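You operate a simulated robot arm through the tools that you are given. There is no shell and no other tool.

You run a simulated robot arm. Do the job below in one go: nothing can be reset, and whatever is moved stays where it is left.

TASK
Lock the test head, tighten the band screw and pump the pipe up to 20 mbar; shut the valve.
Fine: open the red valve to pump; leave the low pressure standing for the reading.

It is judged by the outcome, as a careful person would: the job done as asked, and still so three seconds after it is handed in. It fails if anything else is knocked over, pushed out of place, dropped, spilled or broken.

THE ROBOT
A 7-joint arm with a three-finger gripper, fixed in place. Base frame: the origin is at the foot of the arm, x ahead of it, y to its left, z up; the work surface is at about z = 860. Lengths are in mm, angles in rad, forces in N, time in s.
Its first joint turns from -2.897 to 2.897 rad. Payload 2.69 kg.
Tool frame: the origin (TCP) lies between the finger pads and is the grasp point; the fingertips stand 30 mm ahead of it; z points along the fingers, y is the line along which they close. Largest opening 128 mm; the body of the gripper starts 117 mm behind the TCP.
Orientation is told as [roll, pitch, yaw] about the base's x, y, z axes, in that order, counted from this pose: with the fingers straight down and closing along the base's y, the tool's x points along the base's -x, its y along +y and its z along -z.

THE INTERFACE
- The arm moves only by the tool drive_tool. Its argument "rows" is a list of rows, each a list of 3 entries, a list of its own where there are three numbers: the turn, a rotation vector about the tool's x, y, z in degrees, then the shift along the tool's x, y, z in mm, then the gripper command, from -1 (fully open) to 1 (shut), values between in proportion. In form: [[[wx, wy, wz], [x, y, z], jaw], ...]. A call has 1 to 20 rows; each row shifts and turns the commanded pose from where the row before left it, along the tool's axes as they then stand. A row lasts 0.2 s, in which the tool goes at most 50 mm and 0.15 rad; a call with a longer step from one row to the next is refused whole, and so is a gripper value outside its range. A pose out of reach is approached as far as the arm can. The call stops where the force on the tool passes 70 N (or 10 N more than at its start, if that is more) or the arm is blocked; 0.2 s more then pass. The fingers move at their own pace and stop on an object; they squeeze with about 31 N. The grip force told is the motor's: it shows also when the fingers shut on nothing. Time passes only in rows, and 0.2 s behind the last, so rows that do not move let the fingers close. The reply holds the time, the measured pose of the TCP, the force on the tool along the base axes, the opening and the grip force, in the units named above and with some noise, with the torque about the TCP (base axes, N m) and any sound that the robot's microphone picked up, and new pictures: "show" is both (left out), scene, wrist or none.
- Cameras (640 x 400 px; columns grow to the right, rows downward): "scene" is fixed at [217.4, -501.7, 1645.1]; the picture's right is [0.91, -0.41, 0.00], its down [-0.14, -0.32, -0.94] and it looks along [0.38, 0.85, -0.35] (base axes); focal length 318 px, centre (320, 200). "wrist" rides on the gripper at [58, 54, -131] in the tool frame; the picture's right is [-0.68, 0.74, 0.00], its down [-0.62, -0.57, -0.55] and it looks along [-0.40, -0.37, 0.84] (tool axes); focal length 234 px, centre (320, 200). There is no depth. A picture from a camera that has moved, and an enlarged one, comes with that camera's place and axes in the base frame and with its lens.
- lift_body(by): slides the trunk up (or, below 0, down) by that many mm; the arm rides with it, the base frame stays. It gives what a move gives, with no picture.
- zoom(camera, box): a new picture of the part [left, top, right, bottom] of that camera's present view, enlarged. No time passes.
- close_job(): hands the job in; it is judged then, once.

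Places have to be worked out from the pictures, the camera data and where the tool is seen. Open the gripper and draw the arm clear of the work before you hand the job in, unless the task says otherwise.

The tools are called after "Request:" by a JSON object that holds its "fn" and its "kwargs". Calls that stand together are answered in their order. drive_tool: Moves the arm, as the interface text tells. Its arguments: {"type":"object","properties":{"rows":{"type":"array","items":{"type":"array"}},"show":{"type":"string","enum":["both","scene","wrist","none"]}},"required":["rows"]} The other tools are called the same way: lift_body (by) slides the trunk up or down; zoom (camera, box) takes an enlarged picture of a part of a camera's view; close_job () hands the job in.

At the start:

```text
clock: 0.0
tool_pos: [535.2, 448.4, 1433.1]
ee_rot: [-0.001, 0.0, -0.001]
ft_force: [-0.3, 0.4, -0.7]
wrist_torque: [0.04, 0.03, 0.0]
grip_width: 127.8
grasp_force: 0.0
trunk travel left (down, up): [-250.0, 100.0]
```

scene: 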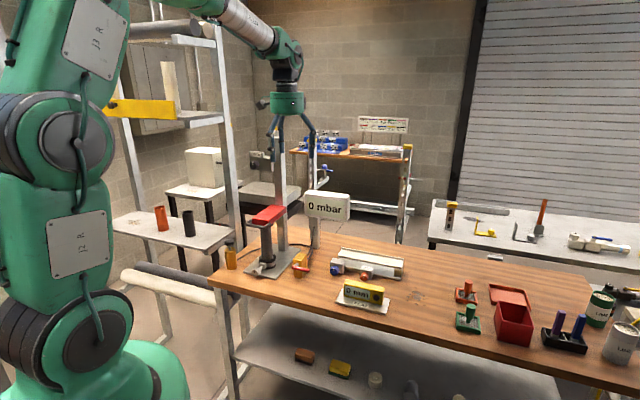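
wrist: 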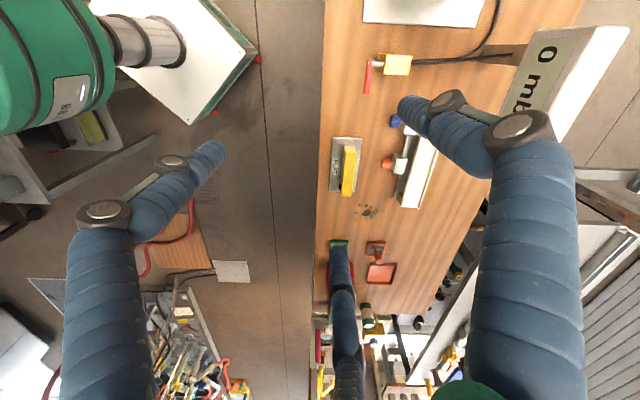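

I start by looking closely at the workpieces: the pump, pipe, valve and displays, before moving anything.

Request:
{"fn": "zoom", "kwargs": {"camera": "scene", "box": [220, 180, 420, 320]}}

Request:
{"fn": "zoom", "kwargs": {"camera": "scene", "box": [310, 230, 420, 310]}}

Request:
{"fn": "zoom", "kwargs": {"camera": "wrist", "box": [310, 0, 470, 220]}}

Request:
{"fn": "zoom", "kwargs": {"camera": "scene", "box": [440, 260, 640, 380]}}

```text
2.86 times, centred on (320, 250) of scene
camera zoom: at [217.4, -501.7, 1645.1], right [0.91, -0.41, 0.0], down [-0.14, -0.32, -0.94], along [0.38, 0.85, -0.35], focal length 910 px, centre (320, 57)
```

zoom: 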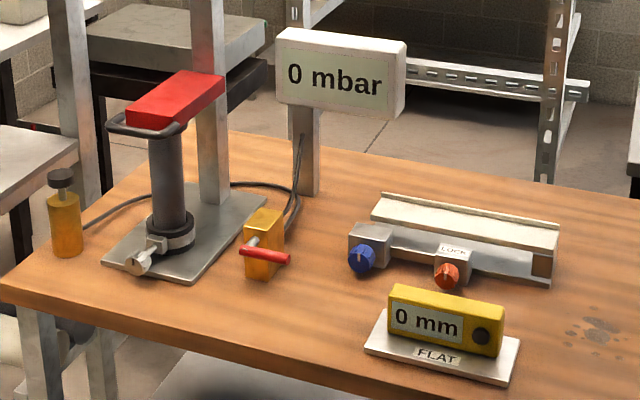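

```text
5.00 times, centred on (365, 270) of scene
camera zoom: at [217.4, -501.7, 1645.1], right [0.91, -0.41, 0.0], down [-0.14, -0.32, -0.94], along [0.38, 0.85, -0.35], focal length 1592 px, centre (95, -150)
```

zoom: 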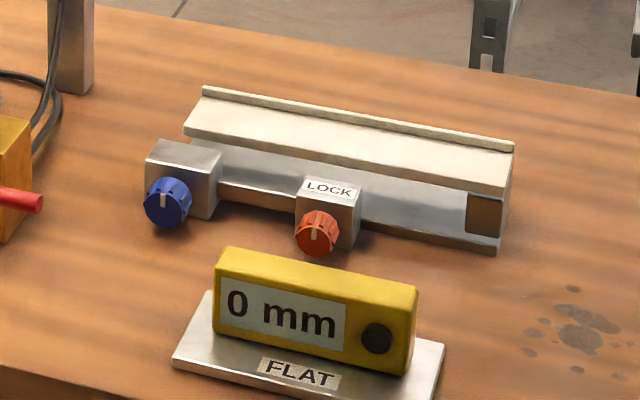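

```text
1.82 times, centred on (390, 110) of wrist
camera zoom: at [476.9, 501.7, 1562.6], right [0.68, 0.74, 0.0], down [0.62, -0.57, 0.55], along [0.4, -0.37, -0.84], focal length 426 px, centre (193, 364)
```

zoom: 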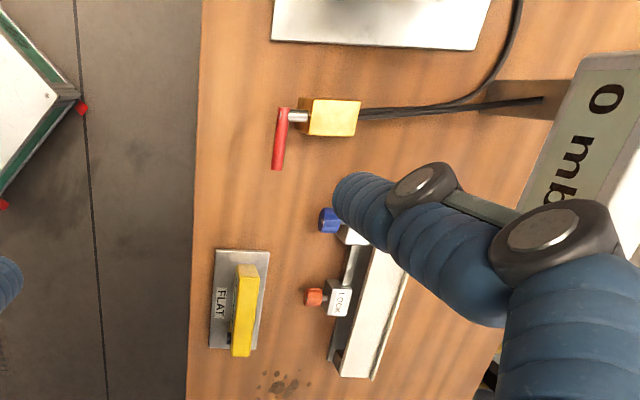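

```text
3.20 times, centred on (540, 320) of scene
camera zoom: at [217.4, -501.7, 1645.1], right [0.91, -0.41, 0.0], down [-0.14, -0.32, -0.94], along [0.38, 0.85, -0.35], focal length 1019 px, centre (-384, -184)
```

zoom: 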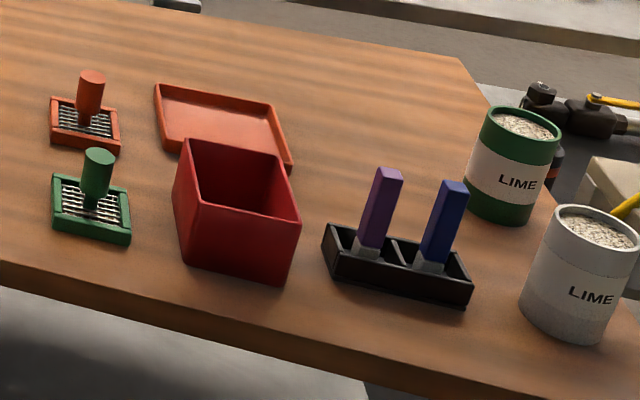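

The setup is the plate with the upright dark pipe (about x 529, y 716), red lever on top, band clamp with wing screw at the foot, yellow pump at far left (about 355, 755) and the yellow/red valve block (about 620, 607). I move the wrist camera nearer for a detailed look, staying well above everything.

Request:
{"fn": "drive_tool", "kwargs": {"rows": [[[0, 0, 0], [15, 27, 28], -1], [[0, 0, 0], [15, 27, 28], -1], [[0, 0, 0], [15, 27, 28], -1], [[0, 0, 0], [15, 27, 28], -1], [[0, 0, 0], [15, 27, 28], -1], [[0, 0, 0], [15, 27, 28], -1], [[0, 0, 0], [15, 27, 28], -1]]}}

```text
clock: 1.6
tool_pos: [426.5, 638.8, 1236.8]
ee_rot: [0.0, 0.001, 0.0]
ft_force: [0.6, 0.5, 1.0]
wrist_torque: [0.0, 0.01, 0.02]
grip_width: 128.2
grasp_force: 0.0
trunk travel left (down, up): [-250.0, 100.0]
camera wrist: at [369.0, 691.9, 1366.9], right [0.68, 0.74, 0.0], down [0.62, -0.57, 0.55], along [0.4, -0.37, -0.84], focal length 234 px, centre (320, 200)
```

scene: 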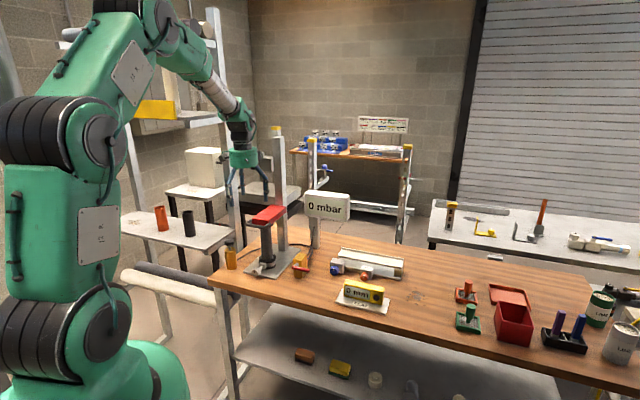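
wrist: 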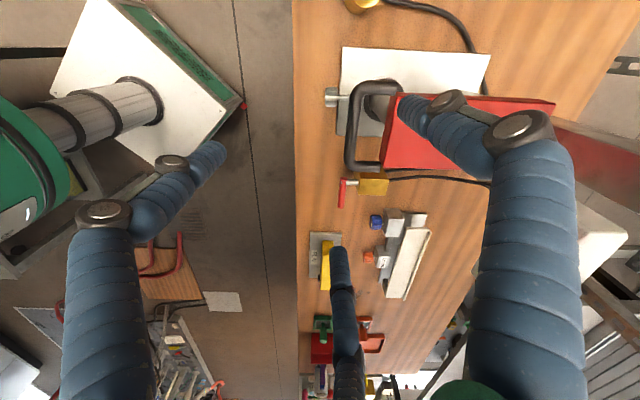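

The red block with a black bail sits on top of the pipe. I zoom on it and on the surrounding parts in both cameras.

Request:
{"fn": "zoom", "kwargs": {"camera": "wrist", "box": [300, 0, 620, 220]}}

Request:
{"fn": "zoom", "kwargs": {"camera": "scene", "box": [210, 190, 320, 290]}}

Request:
{"fn": "zoom", "kwargs": {"camera": "scene", "box": [240, 235, 320, 285]}}

```text
1.82 times, centred on (460, 110) of wrist
camera zoom: at [369.0, 691.9, 1366.9], right [0.68, 0.74, 0.0], down [0.62, -0.57, 0.55], along [0.4, -0.37, -0.84], focal length 426 px, centre (66, 364)
```

zoom: 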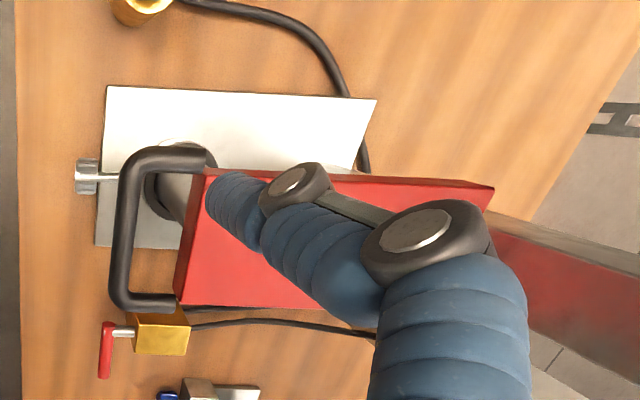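

```text
4.00 times, centred on (265, 240) of scene
camera zoom: at [217.4, -501.7, 1645.1], right [0.91, -0.41, 0.0], down [-0.14, -0.32, -0.94], along [0.38, 0.85, -0.35], focal length 1274 px, centre (540, 40)
```

zoom: 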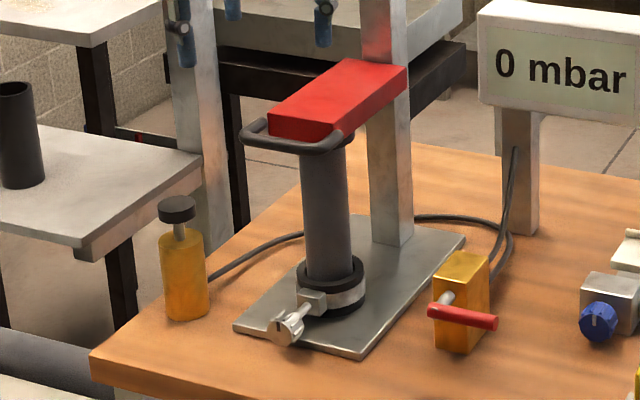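

```text
8.00 times, centred on (280, 260) of scene
camera zoom: at [217.4, -501.7, 1645.1], right [0.91, -0.41, 0.0], down [-0.14, -0.32, -0.94], along [0.38, 0.85, -0.35], focal length 2548 px, centre (640, -280)
```

zoom: 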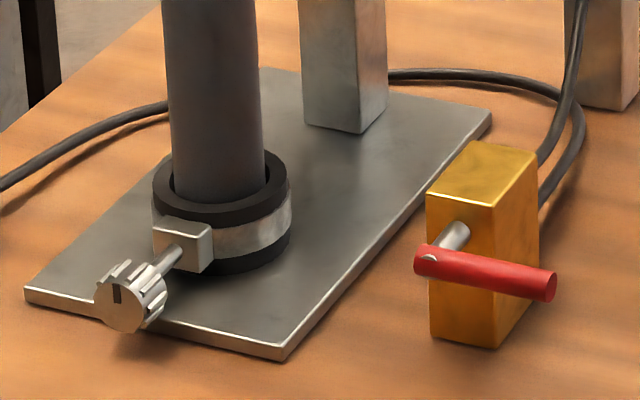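

The red block is carried on a column behind the pipe, with a black bail handle; a band clamp with a fluted screw is at the pipe foot; everything faces the robot along roughly (0.7, 0.7). I back off toward the base, yaw 45° and tilt the tool 45° forward to get a low frontal view.

Request:
{"fn": "drive_tool", "kwargs": {"rows": [[[0, 0, 0], [28, -28, 0], -1], [[0, 0, 0], [28, -28, 0], -1], [[0, 0, 0], [28, -28, 0], -1], [[0, 0, 0], [28, -28, 0], -1], [[0, 0, 0], [28, -28, 0], -1], [[0, 0, -7.5], [0, 0, 0], -1], [[0, 0, -7.5], [0, 0, 0], -1], [[0, 0, -7.5], [0, 0, 0], -1], [[0, 0, -7.5], [0, 0, 0], -1], [[0, 0, -7.5], [0, 0, 0], -1], [[0, 0, -7.5], [0, 0, 0], -1], [[0, -7.5, 0], [0, 0, 0], -1], [[0, -7.5, 0], [0, 0, 0], -1], [[0, -7.5, 0], [0, 0, 0], -1], [[0, -7.5, 0], [0, 0, 0], -1], [[0, -7.5, 0], [0, 0, 0], -1], [[0, -7.5, 0], [0, 0, 0], -1]]}}

```text
clock: 5.2
tool_pos: [289.8, 496.1, 1236.5]
ee_rot: [0.002, -0.786, 0.784]
ft_force: [-0.3, 1.1, 7.8]
wrist_torque: [-0.5, 0.53, 0.0]
grip_width: 127.9
grasp_force: 0.1
trunk travel left (down, up): [-250.0, 100.0]
camera wrist: at [157.3, 440.2, 1287.0], right [-0.18, 0.86, 0.48], down [0.43, -0.37, 0.82], along [0.88, 0.36, -0.3], focal length 234 px, centre (320, 200)
```

scene: 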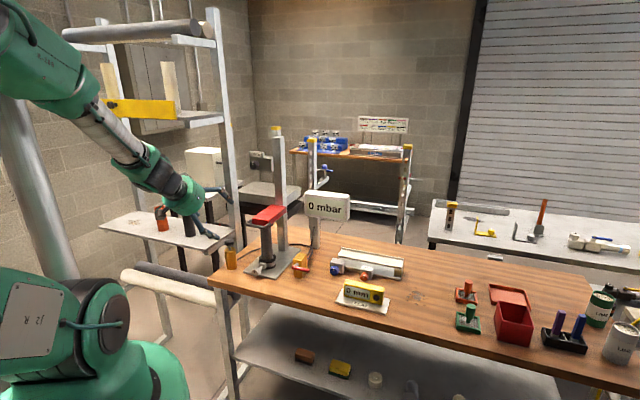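
wrist: 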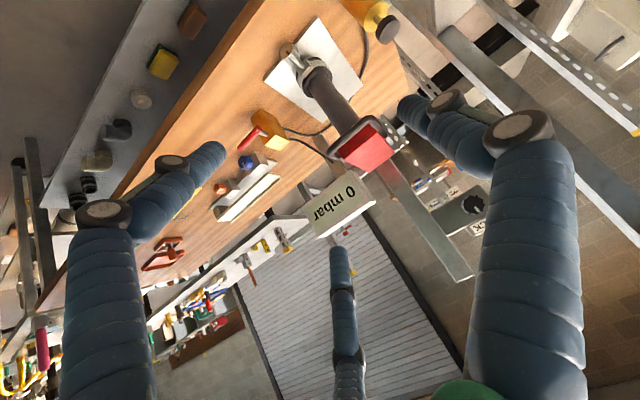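

Now I have an oblique view of the stand (upside down). Zooming on it.

Request:
{"fn": "zoom", "kwargs": {"camera": "wrist", "box": [220, 0, 420, 190]}}

Request:
{"fn": "zoom", "kwargs": {"camera": "scene", "box": [245, 190, 315, 240]}}

```text
2.11 times, centred on (320, 95) of wrist
camera zoom: at [157.3, 440.2, 1287.0], right [-0.18, 0.86, 0.48], down [0.43, -0.37, 0.82], along [0.88, 0.36, -0.3], focal length 493 px, centre (320, 421)
```

zoom: 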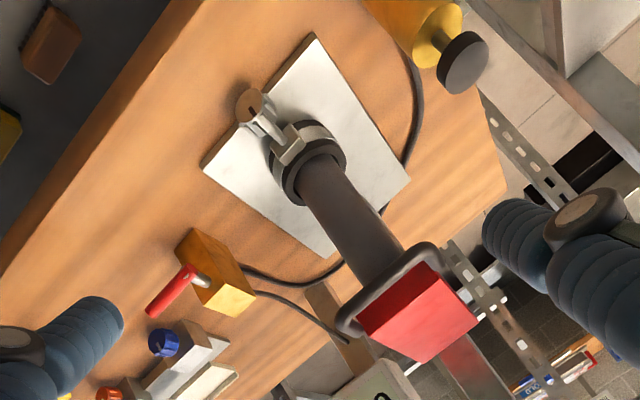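

```text
8.00 times, centred on (280, 215) of scene
camera zoom: at [217.4, -501.7, 1645.1], right [0.91, -0.41, 0.0], down [-0.14, -0.32, -0.94], along [0.38, 0.85, -0.35], focal length 2548 px, centre (640, 80)
```

zoom: 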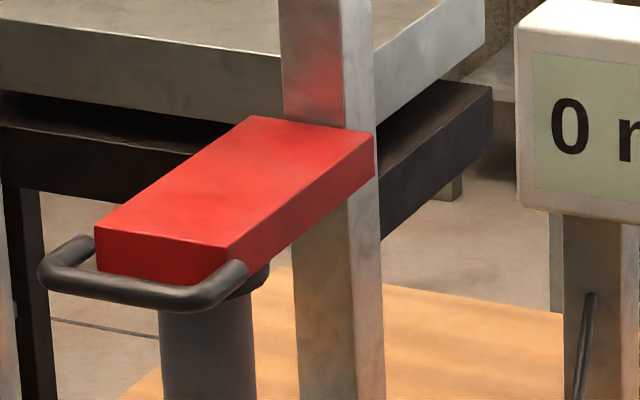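

The head looks like a slide/lever on the column with a bail handle and a plug below it at the pipe mouth. I need a more level view of the gap at the pipe top, so I lower the wrist camera and level it.

Request:
{"fn": "drive_tool", "kwargs": {"rows": [[[0, 0, 0], [20, 26, 33], -1], [[0, 0, 0], [20, 26, 33], -1], [[0, 0, 0], [20, 26, 33], -1], [[0, 0, 0], [20, 26, 33], -1], [[0, -7.5, 0], [0, 0, 0], -1], [[0, -7.5, 0], [0, 0, 0], -1]]}}

Request:
{"fn": "zoom", "kwargs": {"camera": "wrist", "box": [220, 0, 420, 190]}}

```text
clock: 6.6
tool_pos: [242.2, 597.5, 1087.9]
ee_rot: [0.0, -1.05, 0.787]
ft_force: [-0.3, -0.3, 0.2]
wrist_torque: [-0.03, 0.03, 0.04]
grip_width: 128.0
grasp_force: 0.1
trunk travel left (down, up): [-250.0, 100.0]
camera wrist: at [103.6, 533.1, 1100.0], right [-0.28, 0.76, 0.59], down [0.28, -0.52, 0.81], along [0.92, 0.39, -0.07], focal length 234 px, centre (320, 200)
```

scene: 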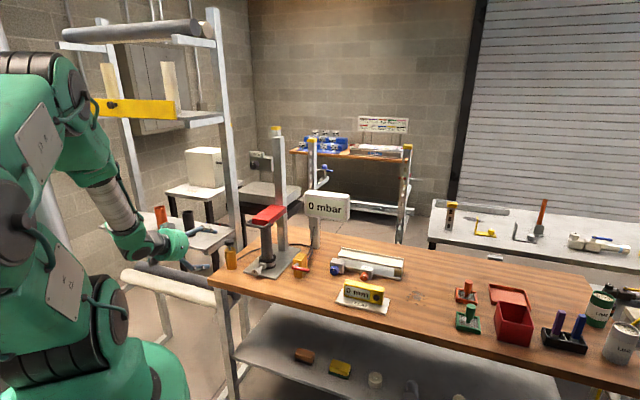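
wrist: 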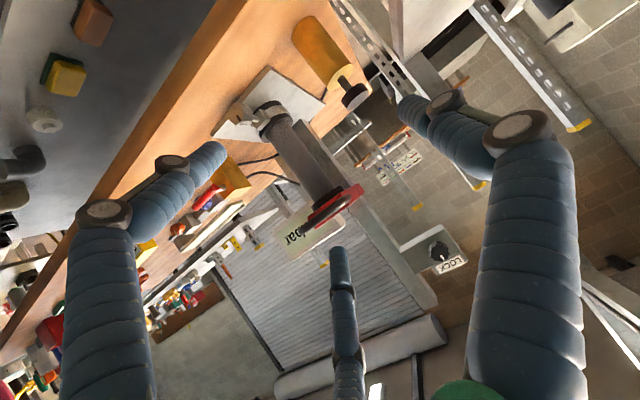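

```text
2.11 times, centred on (320, 95) of wrist
camera zoom: at [103.6, 533.1, 1100.0], right [-0.28, 0.76, 0.59], down [0.28, -0.52, 0.81], along [0.92, 0.39, -0.07], focal length 493 px, centre (320, 421)
```

zoom: 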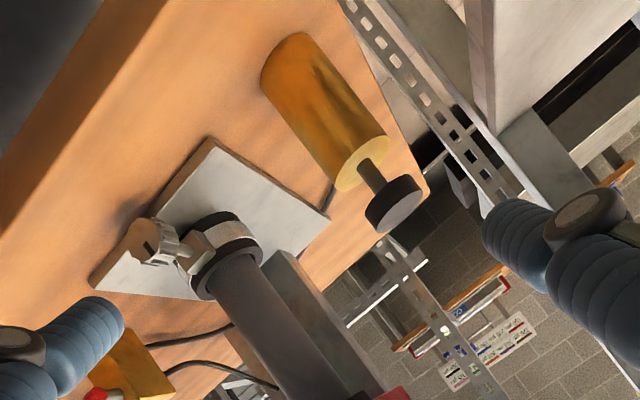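

There is a panel marked LOCK with a black knob high on the column. I zoom on it in both views.

Request:
{"fn": "zoom", "kwargs": {"camera": "wrist", "box": [280, 160, 490, 290]}}

Request:
{"fn": "zoom", "kwargs": {"camera": "scene", "box": [235, 115, 325, 235]}}

Request:
{"fn": "zoom", "kwargs": {"camera": "scene", "box": [240, 140, 300, 190]}}

```text
3.05 times, centred on (385, 225) of wrist
camera zoom: at [103.6, 533.1, 1100.0], right [-0.28, 0.76, 0.59], down [0.28, -0.52, 0.81], along [0.92, 0.39, -0.07], focal length 714 px, centre (122, 124)
```

zoom: 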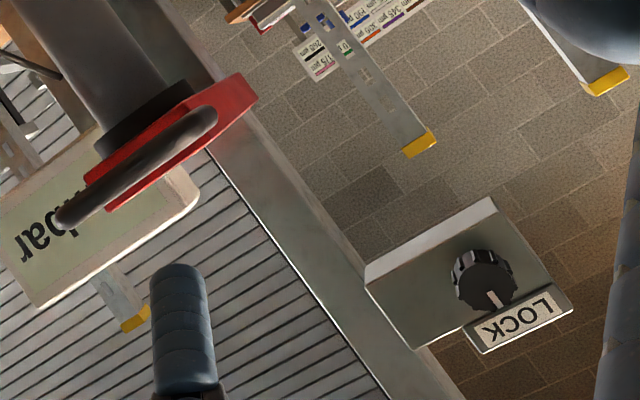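

```text
3.33 times, centred on (280, 175) of scene
camera zoom: at [217.4, -501.7, 1645.1], right [0.91, -0.41, 0.0], down [-0.14, -0.32, -0.94], along [0.38, 0.85, -0.35], focal length 1062 px, centre (453, 283)
```

zoom: 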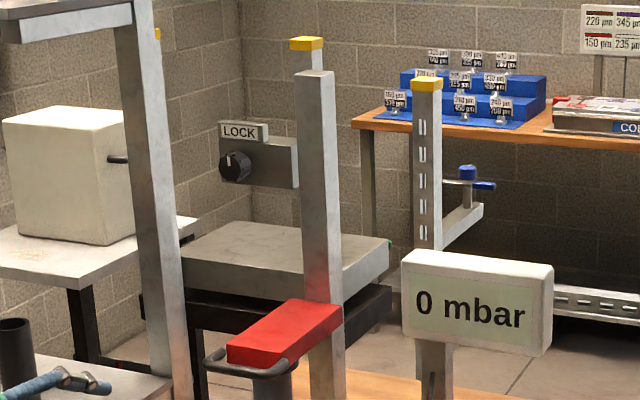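

```text
8.00 times, centred on (270, 165) of scene
camera zoom: at [217.4, -501.7, 1645.1], right [0.91, -0.41, 0.0], down [-0.14, -0.32, -0.94], along [0.38, 0.85, -0.35], focal length 2548 px, centre (720, 480)
```

zoom: 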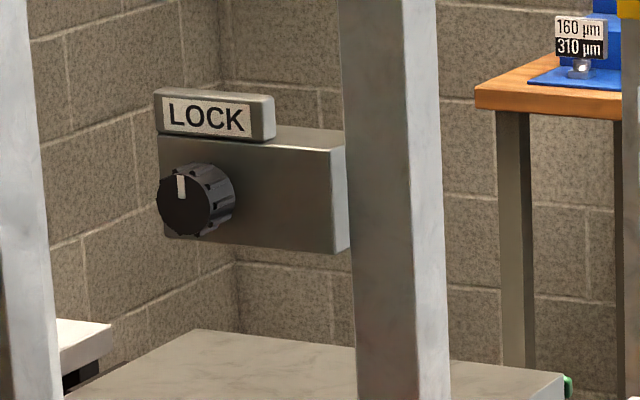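

The head's lock is the black knob with white pointer on the box left of the column, triangulated at about (512, 858, 1298), facing the robot. The head itself appears seated on the pipe. I level the tool (pointing along the table normal) and rise to the knob's height to inspect it.

Request:
{"fn": "drive_tool", "kwargs": {"rows": [[[0, -7.5, 0], [0, 0, 0], -1], [[0, -7.5, 0], [0, 0, 0], -1], [[0, -7.5, 0], [0, 0, 0], -1], [[0, -7.5, 0], [0, 0, 0], -1], [[0, 0, 0], [-42, 0, 0], -1], [[0, 0, 0], [-42, 0, 0], -1], [[0, 0, 0], [-42, 0, 0], -1], [[0, 0, 0], [-42, 0, 0], -1], [[0, 0, 0], [-42, 0, 0], -1]]}}

Request:
{"fn": "zoom", "kwargs": {"camera": "wrist", "box": [200, 0, 440, 240]}}

```text
clock: 7.5
tool_pos: [285.2, 616.3, 1227.6]
ee_rot: [2.152, -1.391, -1.426]
ft_force: [0.1, 0.3, 0.3]
wrist_torque: [0.0, -0.01, 0.0]
grip_width: 127.9
grasp_force: 0.1
trunk travel left (down, up): [-250.0, 100.0]
stopped in row 4: the arm was blocked; the commanded pose is now the measured one
camera wrist: at [151.0, 581.3, 1163.3], right [-0.47, 0.42, 0.78], down [-0.02, -0.88, 0.47], along [0.88, 0.2, 0.42], focal length 234 px, centre (320, 200)
```

scene: 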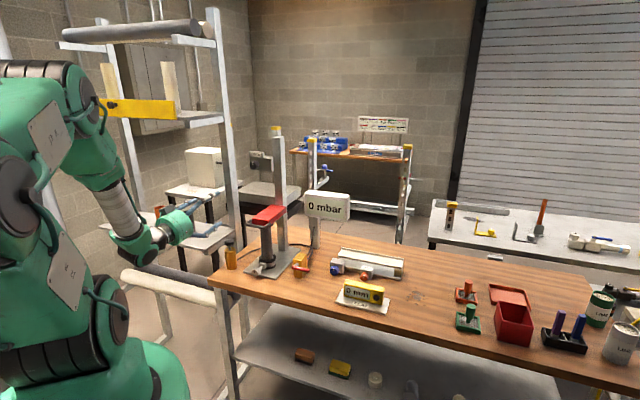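
wrist: 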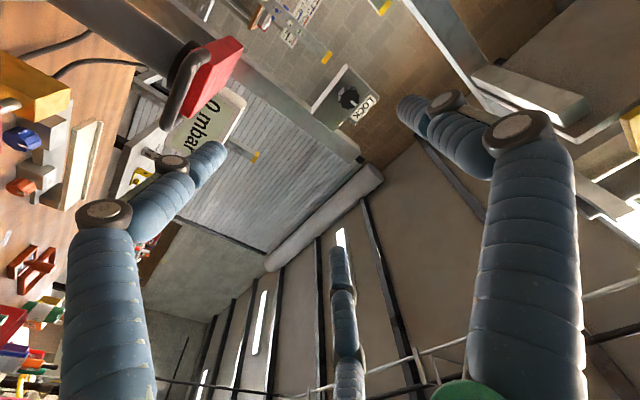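

```text
1.67 times, centred on (320, 120) of wrist
camera zoom: at [151.0, 581.3, 1163.3], right [-0.47, 0.42, 0.78], down [-0.02, -0.88, 0.47], along [0.88, 0.2, 0.42], focal length 390 px, centre (320, 333)
```

zoom: 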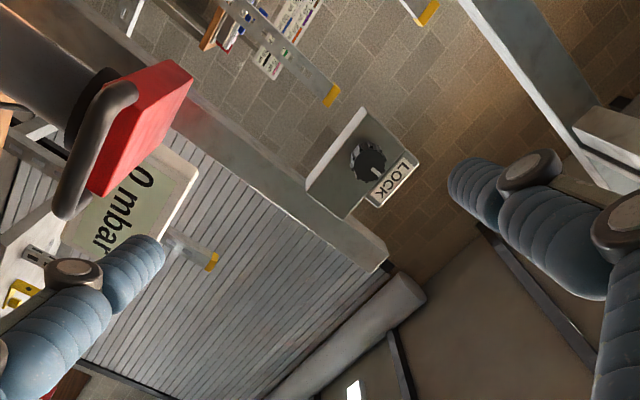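

Levelling near the base hit a joint limit, so the tool ended at (285, 616, 1228), free of contact. I lower the trunk 150 mm so the forearm lies flatter, then rise straight up and square the tool onto the knob.

Request:
{"fn": "lift_body", "kwargs": {"by": -150}}

Request:
{"fn": "drive_tool", "kwargs": {"rows": [[[0, 0, 0], [-41.3, 6.3, 4.1], -1], [[0, 0, 0], [-41.3, 6.3, 4.1], -1], [[0, 0, 0], [-41.3, 6.3, 4.1], -1], [[0, 0, 0], [-41.3, 6.3, 4.1], -1], [[0, 0, 0], [-41.3, 6.3, 4.1], -1], [[-1, 3, -4.15], [0, 0, 0], -1], [[-1, 3, -4.15], [0, 0, 0], -1], [[0, 0, 0], [0, 0, 0], -1]]}}

```text
clock: 9.3
tool_pos: [284.9, 617.7, 1077.5]
ee_rot: [2.154, -1.39, -1.43]
ft_force: [0.4, -0.4, 0.5]
wrist_torque: [-0.02, 0.01, 0.03]
grip_width: 128.0
grasp_force: 0.0
trunk travel left (down, up): [-100.0, 250.0]
```

```text
clock: 11.1
tool_pos: [278.6, 620.2, 1286.8]
ee_rot: [0.893, -1.566, -0.127]
ft_force: [0.4, -0.3, -0.2]
wrist_torque: [-0.01, 0.0, -0.02]
grip_width: 127.9
grasp_force: 0.0
trunk travel left (down, up): [-100.0, 250.0]
camera wrist: at [147.2, 567.9, 1227.6], right [-0.51, 0.53, 0.68], down [0.0, -0.79, 0.62], along [0.86, 0.31, 0.4], focal length 234 px, centre (320, 200)
```

scene: 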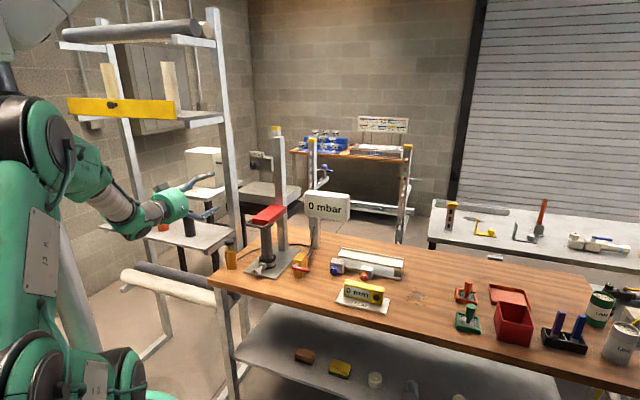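
wrist: 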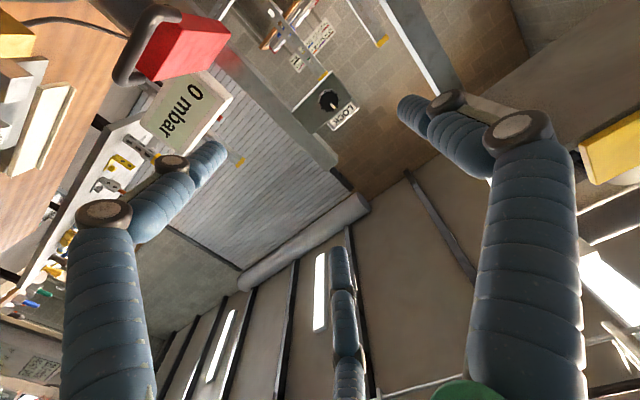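

The tool is now level and squared; the knob refines to about (511, 858, 1296). A closer look at knob markings before gripping.

Request:
{"fn": "zoom", "kwargs": {"camera": "wrist", "box": [285, 60, 365, 140]}}

Request:
{"fn": "drive_tool", "kwargs": {"rows": [[[0, 0, 0], [-3, 3.5, 45], -0.2], [[0, 0, 0], [-3, 3.5, 45], -0.2], [[0, 0, 0], [-3, 3.5, 45], -0.2], [[0, 0, 0], [0, 0, 45], -0.2], [[0, 0, 0], [0, 0, 0], -0.2]]}}

Request:
{"fn": "zoom", "kwargs": {"camera": "wrist", "box": [220, 20, 420, 180]}}

```text
5.00 times, centred on (325, 100) of wrist
camera zoom: at [147.2, 567.9, 1227.6], right [-0.51, 0.53, 0.68], down [0.0, -0.79, 0.62], along [0.86, 0.31, 0.4], focal length 1171 px, centre (295, 700)
```

zoom: 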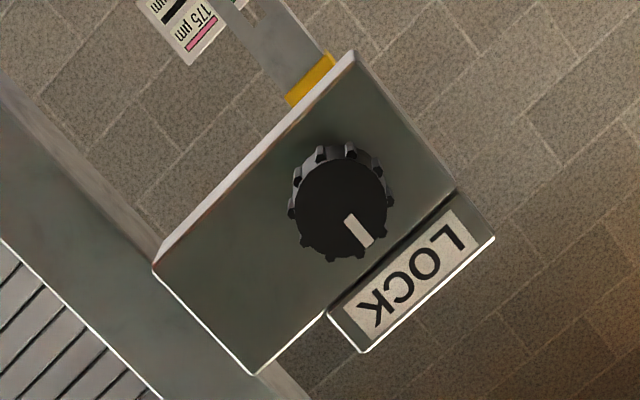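

```text
clock: 12.3
tool_pos: [405.6, 754.9, 1294.3]
ee_rot: [0.811, -1.566, -0.042]
ft_force: [0.6, 0.5, -0.4]
wrist_torque: [0.06, -0.08, -0.02]
grip_width: 76.8
grasp_force: 0.0
trunk travel left (down, up): [-100.0, 250.0]
camera wrist: at [273.6, 701.9, 1235.7], right [-0.51, 0.53, 0.68], down [0.0, -0.79, 0.62], along [0.86, 0.31, 0.4], focal length 234 px, centre (320, 200)
```

scene: 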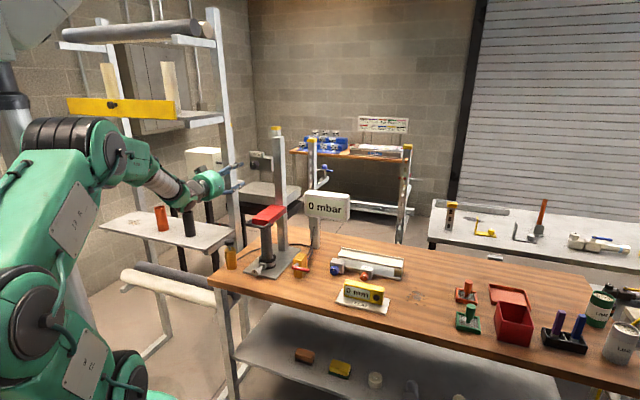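
wrist: 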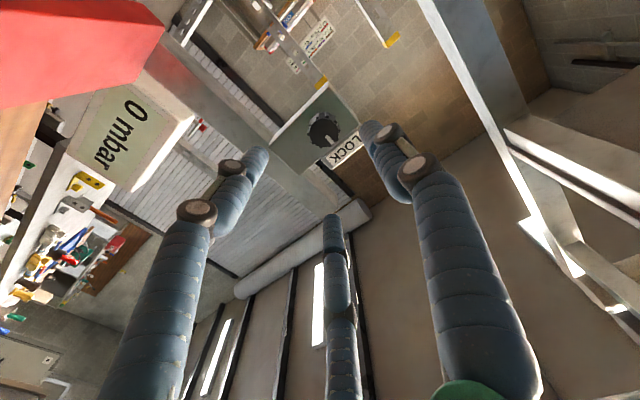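

```text
2.50 times, centred on (320, 100) of wrist
camera zoom: at [273.6, 701.9, 1235.7], right [-0.51, 0.53, 0.68], down [0.0, -0.79, 0.62], along [0.86, 0.31, 0.4], focal length 585 px, centre (320, 450)
```

zoom: 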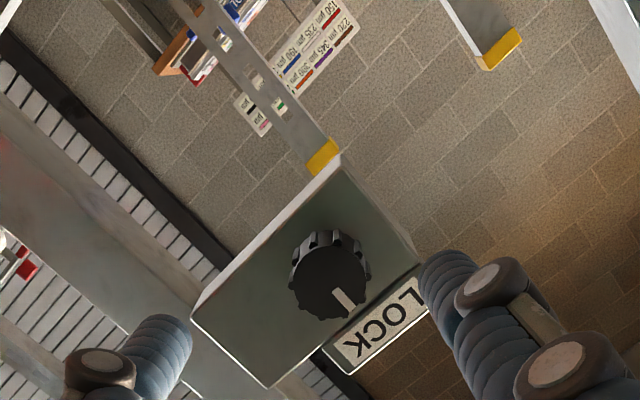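

The picture seems to show three blue finger-like links, so I check the gripper from the scene camera before gripping.

Request:
{"fn": "zoom", "kwargs": {"camera": "scene", "box": [140, 130, 290, 230]}}

Request:
{"fn": "zoom", "kwargs": {"camera": "wrist", "box": [140, 80, 540, 400]}}

```text
4.00 times, centred on (215, 180) of scene
camera zoom: at [217.4, -501.7, 1645.1], right [0.91, -0.41, 0.0], down [-0.14, -0.32, -0.94], along [0.38, 0.85, -0.35], focal length 1274 px, centre (740, 280)
```

zoom: 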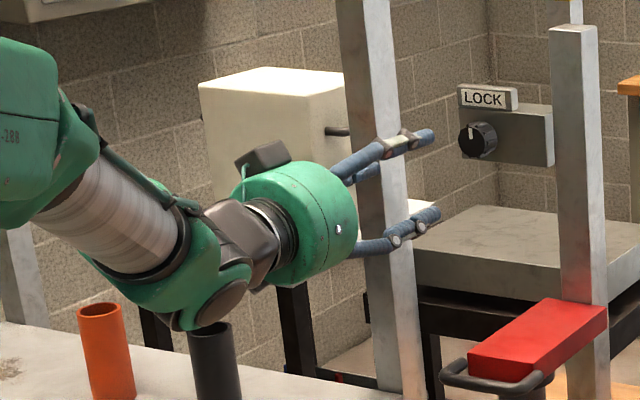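

```text
1.25 times, centred on (340, 240) of wrist
camera zoom: at [273.6, 701.9, 1235.7], right [-0.51, 0.53, 0.68], down [0.0, -0.79, 0.62], along [0.86, 0.31, 0.4], focal length 293 px, centre (295, 150)
```

zoom: 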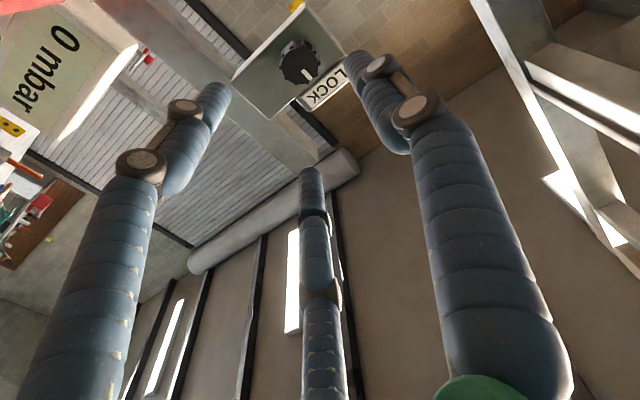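

The hand visually has three fingers, which suits a knob on its axis. The knob face is ~148 mm ahead and about 3 mm up; I advance to just short of it and check centring.

Request:
{"fn": "drive_tool", "kwargs": {"rows": [[[0, 0, 0], [-3, 0, 36], -0.1], [[0, 0, 0], [0, 0, 36], -0.1], [[0, 0, 0], [0, 0, 36], -0.1], [[0, 0, 0], [0, 0, 0], -0.1]]}}

Request:
{"fn": "zoom", "kwargs": {"camera": "wrist", "box": [220, 80, 420, 240]}}

Request:
{"fn": "zoom", "kwargs": {"camera": "scene", "box": [200, 130, 300, 210]}}

```text
clock: 13.3
tool_pos: [482.0, 831.4, 1297.7]
ee_rot: [0.962, -1.565, -0.195]
ft_force: [0.4, 0.2, 0.0]
wrist_torque: [0.09, -0.03, 0.05]
grip_width: 70.2
grasp_force: 0.1
trunk travel left (down, up): [-100.0, 250.0]
camera wrist: at [350.6, 779.0, 1239.1], right [-0.51, 0.53, 0.68], down [0.0, -0.79, 0.61], along [0.86, 0.31, 0.4], focal length 234 px, centre (320, 200)
```

scene: 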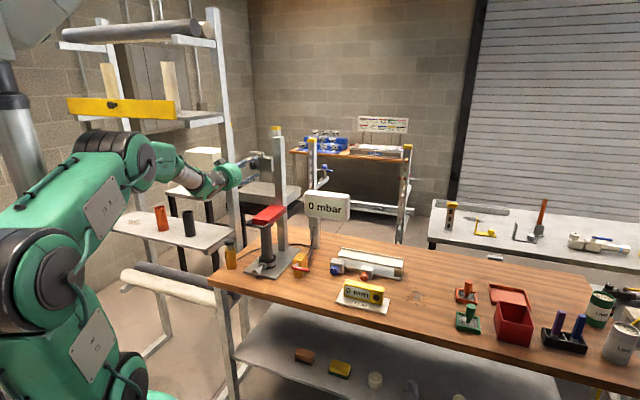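
wrist: 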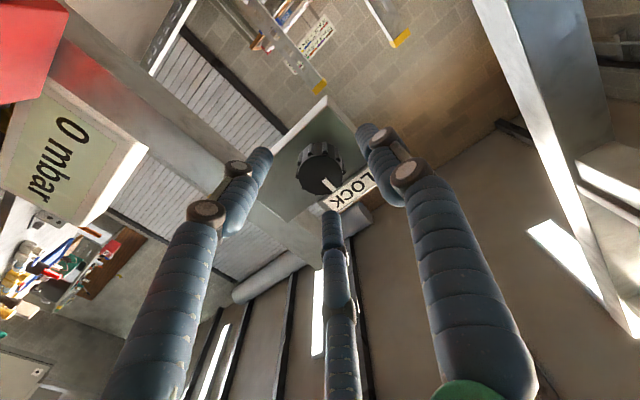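

```text
2.50 times, centred on (320, 160) of wrist
camera zoom: at [350.6, 779.0, 1239.1], right [-0.51, 0.53, 0.68], down [0.0, -0.79, 0.61], along [0.86, 0.31, 0.4], focal length 585 px, centre (320, 300)
```

zoom: 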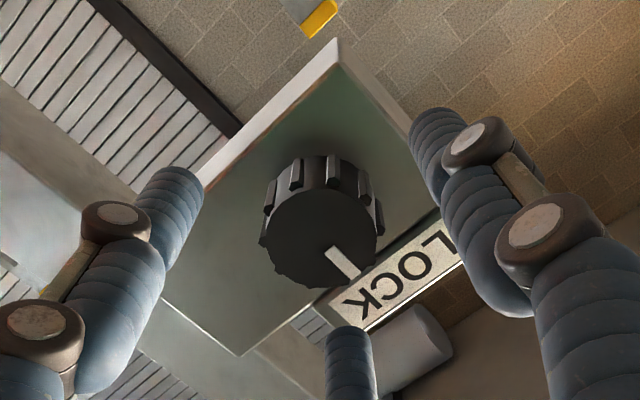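

```text
5.00 times, centred on (250, 170) of scene
camera zoom: at [217.4, -501.7, 1645.1], right [0.91, -0.41, 0.0], down [-0.14, -0.32, -0.94], along [0.38, 0.85, -0.35], focal length 1592 px, centre (670, 350)
```

zoom: 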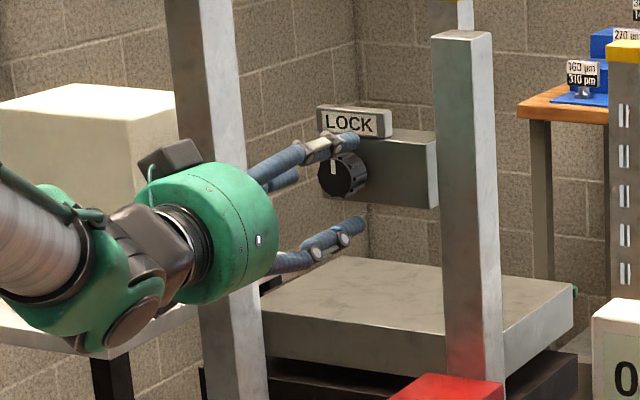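

By parallax the knob face is ~32 mm ahead of the TCP, 2–3 mm up and right. I centre, narrow the fingers to ~48 mm to clear the LOCK plate, and advance 16 mm around the knob.

Request:
{"fn": "drive_tool", "kwargs": {"rows": [[[0, 0, 0], [-2, -2.5, 0], 0.22], [[0, 0, 0], [0, 0, 0], 0.22], [[0, 0, 0], [0, 0, 8], 0.22], [[0, 0, 0], [0, 0, 8], 0.22], [[0, 0, 0], [0, 0, 0], 0.22]]}}

Request:
{"fn": "zoom", "kwargs": {"camera": "wrist", "box": [240, 100, 400, 230]}}

Request:
{"fn": "zoom", "kwargs": {"camera": "scene", "box": [230, 140, 290, 190]}}

```text
clock: 14.5
tool_pos: [493.3, 837.9, 1300.0]
ee_rot: [1.025, -1.567, -0.258]
ft_force: [-0.3, 0.1, 0.4]
wrist_torque: [0.0, -0.02, 0.01]
grip_width: 50.1
grasp_force: 0.1
trunk travel left (down, up): [-100.0, 250.0]
camera wrist: at [362.2, 786.2, 1240.6], right [-0.51, 0.53, 0.68], down [0.0, -0.79, 0.61], along [0.86, 0.31, 0.4], focal length 234 px, centre (320, 200)
```

scene: 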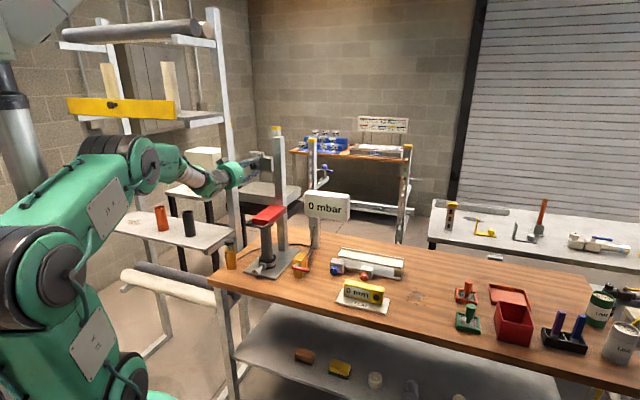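
wrist: 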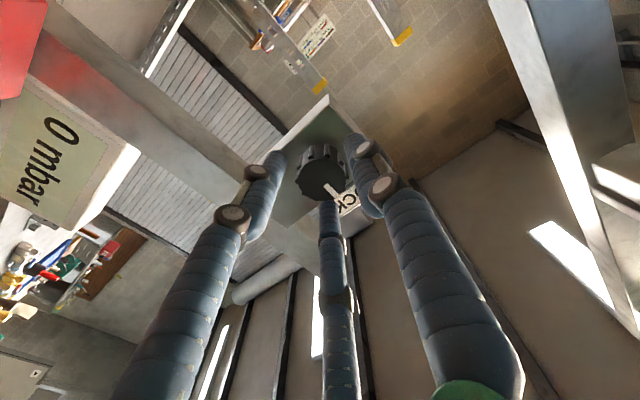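

```text
3.08 times, centred on (320, 165) of wrist
camera zoom: at [362.2, 786.2, 1240.6], right [-0.51, 0.53, 0.68], down [0.0, -0.79, 0.61], along [0.86, 0.31, 0.4], focal length 720 px, centre (320, 308)
```

zoom: 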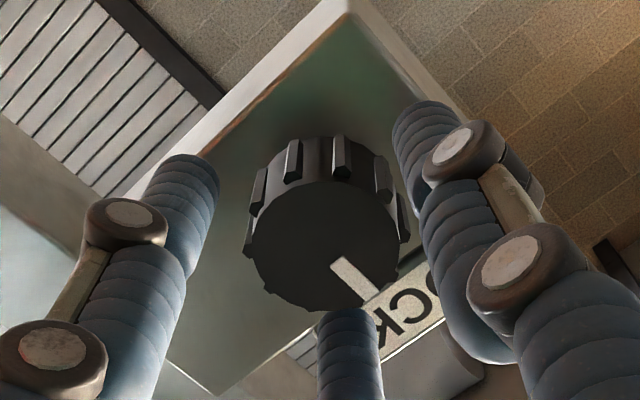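

```text
8.00 times, centred on (260, 165) of scene
camera zoom: at [217.4, -501.7, 1645.1], right [0.91, -0.41, 0.0], down [-0.14, -0.32, -0.94], along [0.38, 0.85, -0.35], focal length 2548 px, centre (800, 480)
```

zoom: 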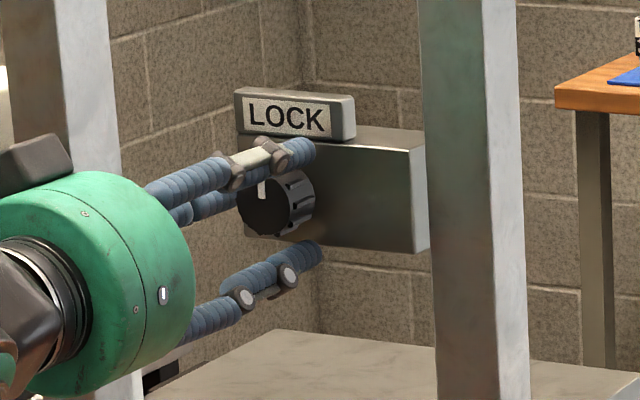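

The fingers surround the knob with no contact. I close on it and read the opening.

Request:
{"fn": "drive_tool", "kwargs": {"rows": [[[0, 0, 0], [0, 0, 2], 0.22], [[0, 0, 0], [0, 0, 0], 1], [[0, 0, 0], [0, 0, 0], 1], [[0, 0, 0], [0, 0, 0], 1]], "show": "wrist"}}

Request:
{"fn": "zoom", "kwargs": {"camera": "wrist", "box": [240, 100, 400, 230]}}

```text
clock: 15.5
tool_pos: [494.4, 841.0, 1299.0]
ee_rot: [0.927, -1.566, -0.161]
ft_force: [-3.8, 7.1, -0.3]
wrist_torque: [-0.04, 0.03, 0.25]
grip_width: 35.5
grasp_force: 44.7
trunk travel left (down, up): [-100.0, 250.0]
camera wrist: at [362.4, 787.8, 1240.1], right [-0.51, 0.53, 0.68], down [0.0, -0.79, 0.62], along [0.86, 0.31, 0.4], focal length 234 px, centre (320, 200)
```

wrist: 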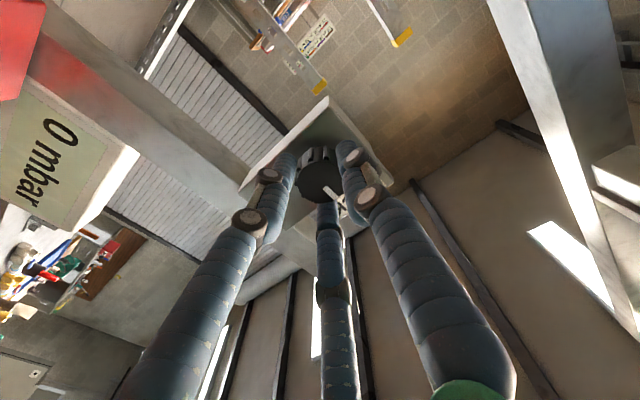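

```text
3.08 times, centred on (320, 165) of wrist
camera zoom: at [362.4, 787.8, 1240.1], right [-0.51, 0.53, 0.68], down [0.0, -0.79, 0.62], along [0.86, 0.31, 0.4], focal length 720 px, centre (320, 308)
```

zoom: 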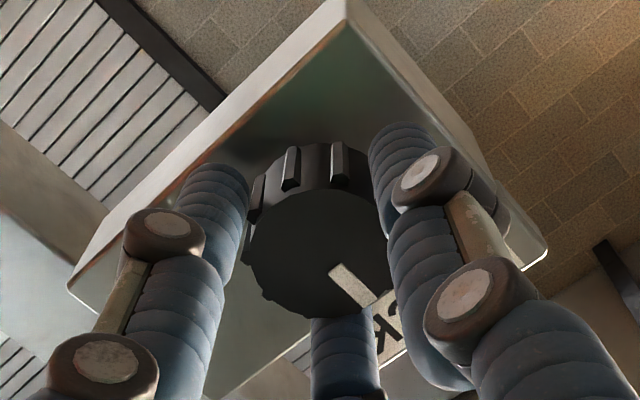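

Gripped at 35.5 mm. Now I turn it clockwise (as seen from the front) in small steps, watching torque and sound.

Request:
{"fn": "drive_tool", "kwargs": {"rows": [[[0, 0, 6], [0, 0, 0], 1], [[0, 0, 6], [0, 0, 0], 1], [[0, 0, 6], [0, 0, 0], 1], [[0, 0, 6], [0, 0, 0], 1], [[0, 0, 6], [0, 0, 0], 1], [[0, 0, 0], [0, 0, 0], 1]], "show": "wrist"}}

Request:
{"fn": "zoom", "kwargs": {"camera": "wrist", "box": [240, 100, 400, 230]}}

Request:
{"fn": "zoom", "kwargs": {"camera": "scene", "box": [230, 140, 290, 190]}}

```text
clock: 16.9
tool_pos: [493.1, 840.7, 1300.1]
ee_rot: [1.565, -1.042, -0.796]
ft_force: [-0.7, 32.9, 4.1]
wrist_torque: [0.01, 0.03, 0.87]
grip_width: 34.6
grasp_force: 45.2
trunk travel left (down, up): [-100.0, 250.0]
camera wrist: at [346.7, 803.3, 1275.9], right [-0.2, 0.21, 0.96], down [0.16, -0.96, 0.25], along [0.97, 0.2, 0.16], focal length 234 px, centre (320, 200)
```

wrist: 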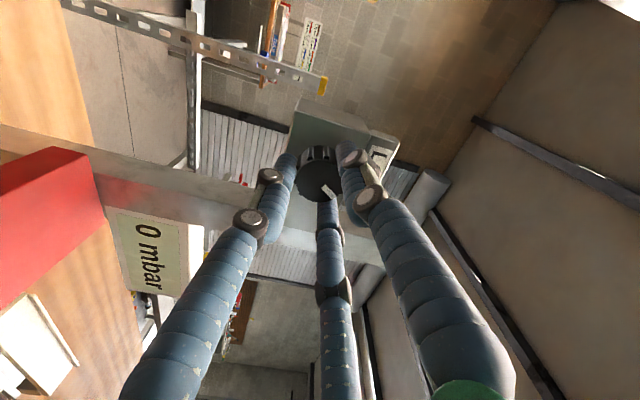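

```text
3.08 times, centred on (320, 165) of wrist
camera zoom: at [346.7, 803.3, 1275.9], right [-0.2, 0.21, 0.96], down [0.16, -0.96, 0.25], along [0.97, 0.2, 0.16], focal length 720 px, centre (320, 308)
```

zoom: 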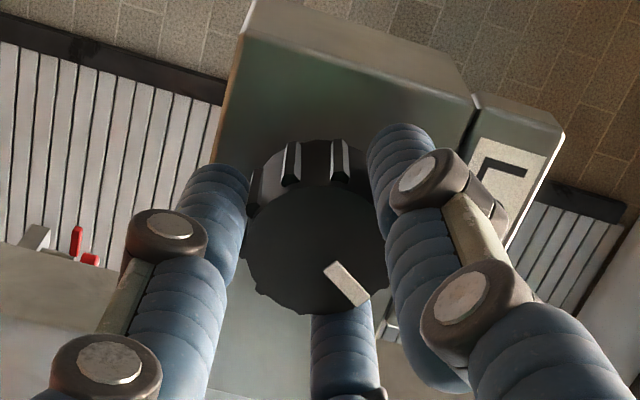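

```text
8.00 times, centred on (260, 165) of scene
camera zoom: at [217.4, -501.7, 1645.1], right [0.91, -0.41, 0.0], down [-0.14, -0.32, -0.94], along [0.38, 0.85, -0.35], focal length 2548 px, centre (800, 480)
```

zoom: 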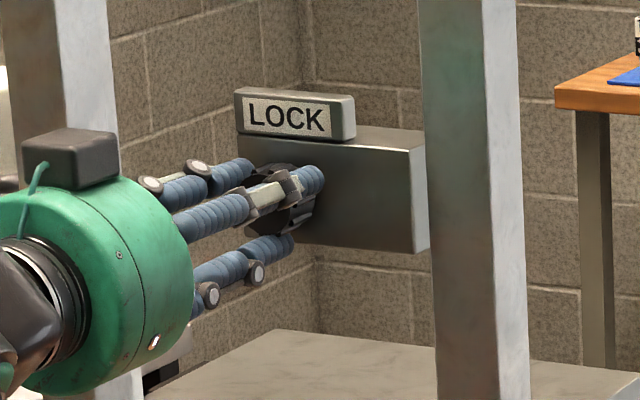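

The knob turned 30° with the hand, no axial resistance yet, but a sideways/forward pull of ~33 N shows I'm slightly off-axis. I shift ~2 mm left and 1.5 mm forward and continue turning.

Request:
{"fn": "drive_tool", "kwargs": {"rows": [[[0, 0, 0], [1.0, 1.7, 1.5], 1], [[0, 0, 6], [0, 0, 0], 1], [[0, 0, 6], [0, 0, 0], 1], [[0, 0, 6], [0, 0, 0], 1], [[0, 0, 6], [0, 0, 0], 1], [[0, 0, 6], [0, 0, 0], 1], [[0, 0, 0], [0, 0, 0], 1]], "show": "wrist"}}

Request:
{"fn": "zoom", "kwargs": {"camera": "wrist", "box": [240, 100, 400, 230]}}

Request:
{"fn": "zoom", "kwargs": {"camera": "scene", "box": [230, 140, 290, 190]}}

```text
clock: 18.0
tool_pos: [499.4, 848.4, 1302.4]
ee_rot: [1.527, -0.695, -0.799]
ft_force: [-0.6, -31.4, -7.2]
wrist_torque: [0.13, -0.13, -1.05]
grip_width: 34.8
grasp_force: 45.4
out of reach, approached as far as the arm can: row 4, 5
trunk travel left (down, up): [-100.0, 250.0]
stopped in row 5: the force on the tool passed its limit at 230 N (the readings are from after the stop); the commanded pose is now the measured one
camera wrist: at [350.2, 818.3, 1308.5], right [0.06, -0.01, 1.0], down [0.16, -0.99, -0.02], along [0.99, 0.16, -0.05], focal length 234 px, centre (320, 200)
```

wrist: 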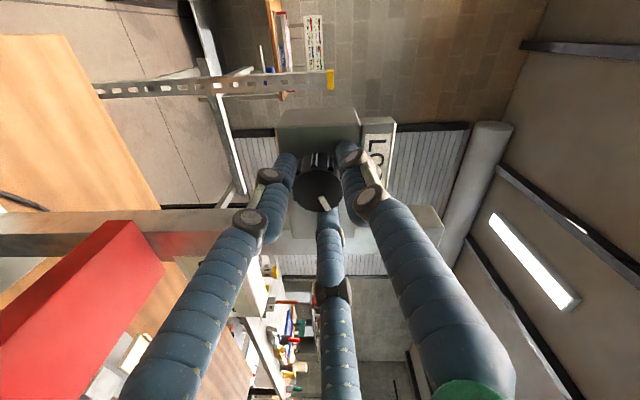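

```text
3.08 times, centred on (320, 165) of wrist
camera zoom: at [350.2, 818.3, 1308.5], right [0.06, -0.01, 1.0], down [0.16, -0.99, -0.02], along [0.99, 0.16, -0.05], focal length 720 px, centre (320, 308)
```

zoom: 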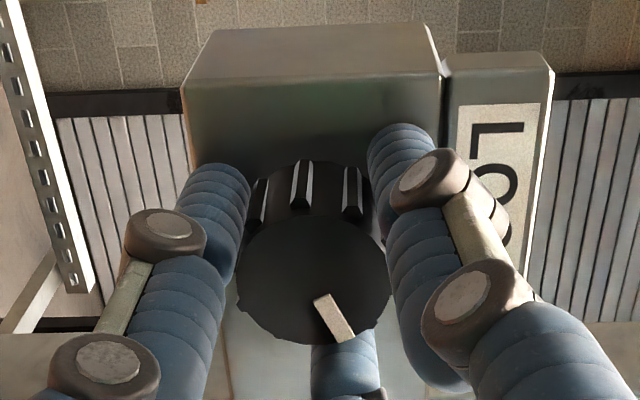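

```text
8.00 times, centred on (260, 165) of scene
camera zoom: at [217.4, -501.7, 1645.1], right [0.91, -0.41, 0.0], down [-0.14, -0.32, -0.94], along [0.38, 0.85, -0.35], focal length 2548 px, centre (800, 480)
```

zoom: 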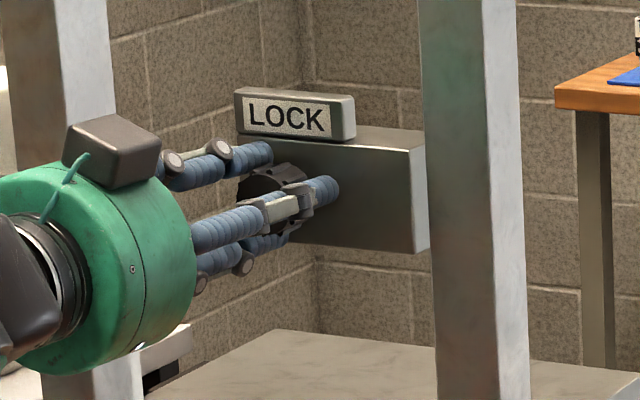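

The hand hit its roll limit at about +50° (the IK went off and pressed the box, which hasn't visibly moved); the knob followed ~50°. I release, withdraw, and roll the hand back the other way to get a longer stroke.

Request:
{"fn": "drive_tool", "kwargs": {"rows": [[[0, 0, 0], [0, 0, 0], 0.2], [[0, 0, 0], [0, 0, 0], 0.2], [[0, 0, 0], [0, 0, -15], 0.2], [[0, 0, 0], [0, 0, -25], 0.2], [[0, 0, 0], [0, 0, -20], 0.2], [[0, 0, 0], [0, 0, 0], 0.2]], "show": "scene"}}

Request:
{"fn": "zoom", "kwargs": {"camera": "scene", "box": [230, 140, 290, 190]}}

```text
clock: 19.4
tool_pos: [450.9, 818.4, 1312.7]
ee_rot: [1.517, -0.701, -0.794]
ft_force: [-0.4, -0.2, 0.8]
wrist_torque: [-0.02, 0.02, 0.0]
grip_width: 51.0
grasp_force: 0.0
out of reach, approached as far as the arm can: row 4, 5
trunk travel left (down, up): [-100.0, 250.0]
```

scene: 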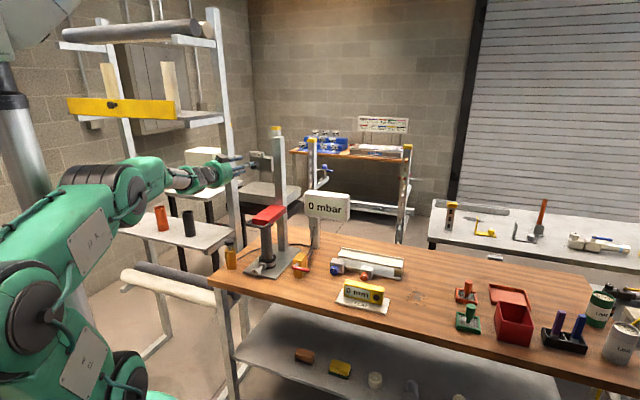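

```text
8.00 times, centred on (260, 165) of scene
camera zoom: at [217.4, -501.7, 1645.1], right [0.91, -0.41, 0.0], down [-0.14, -0.32, -0.94], along [0.38, 0.85, -0.35], focal length 2548 px, centre (800, 480)
```

zoom: 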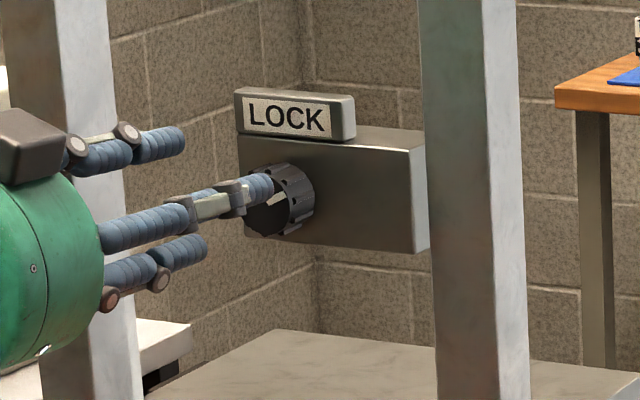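

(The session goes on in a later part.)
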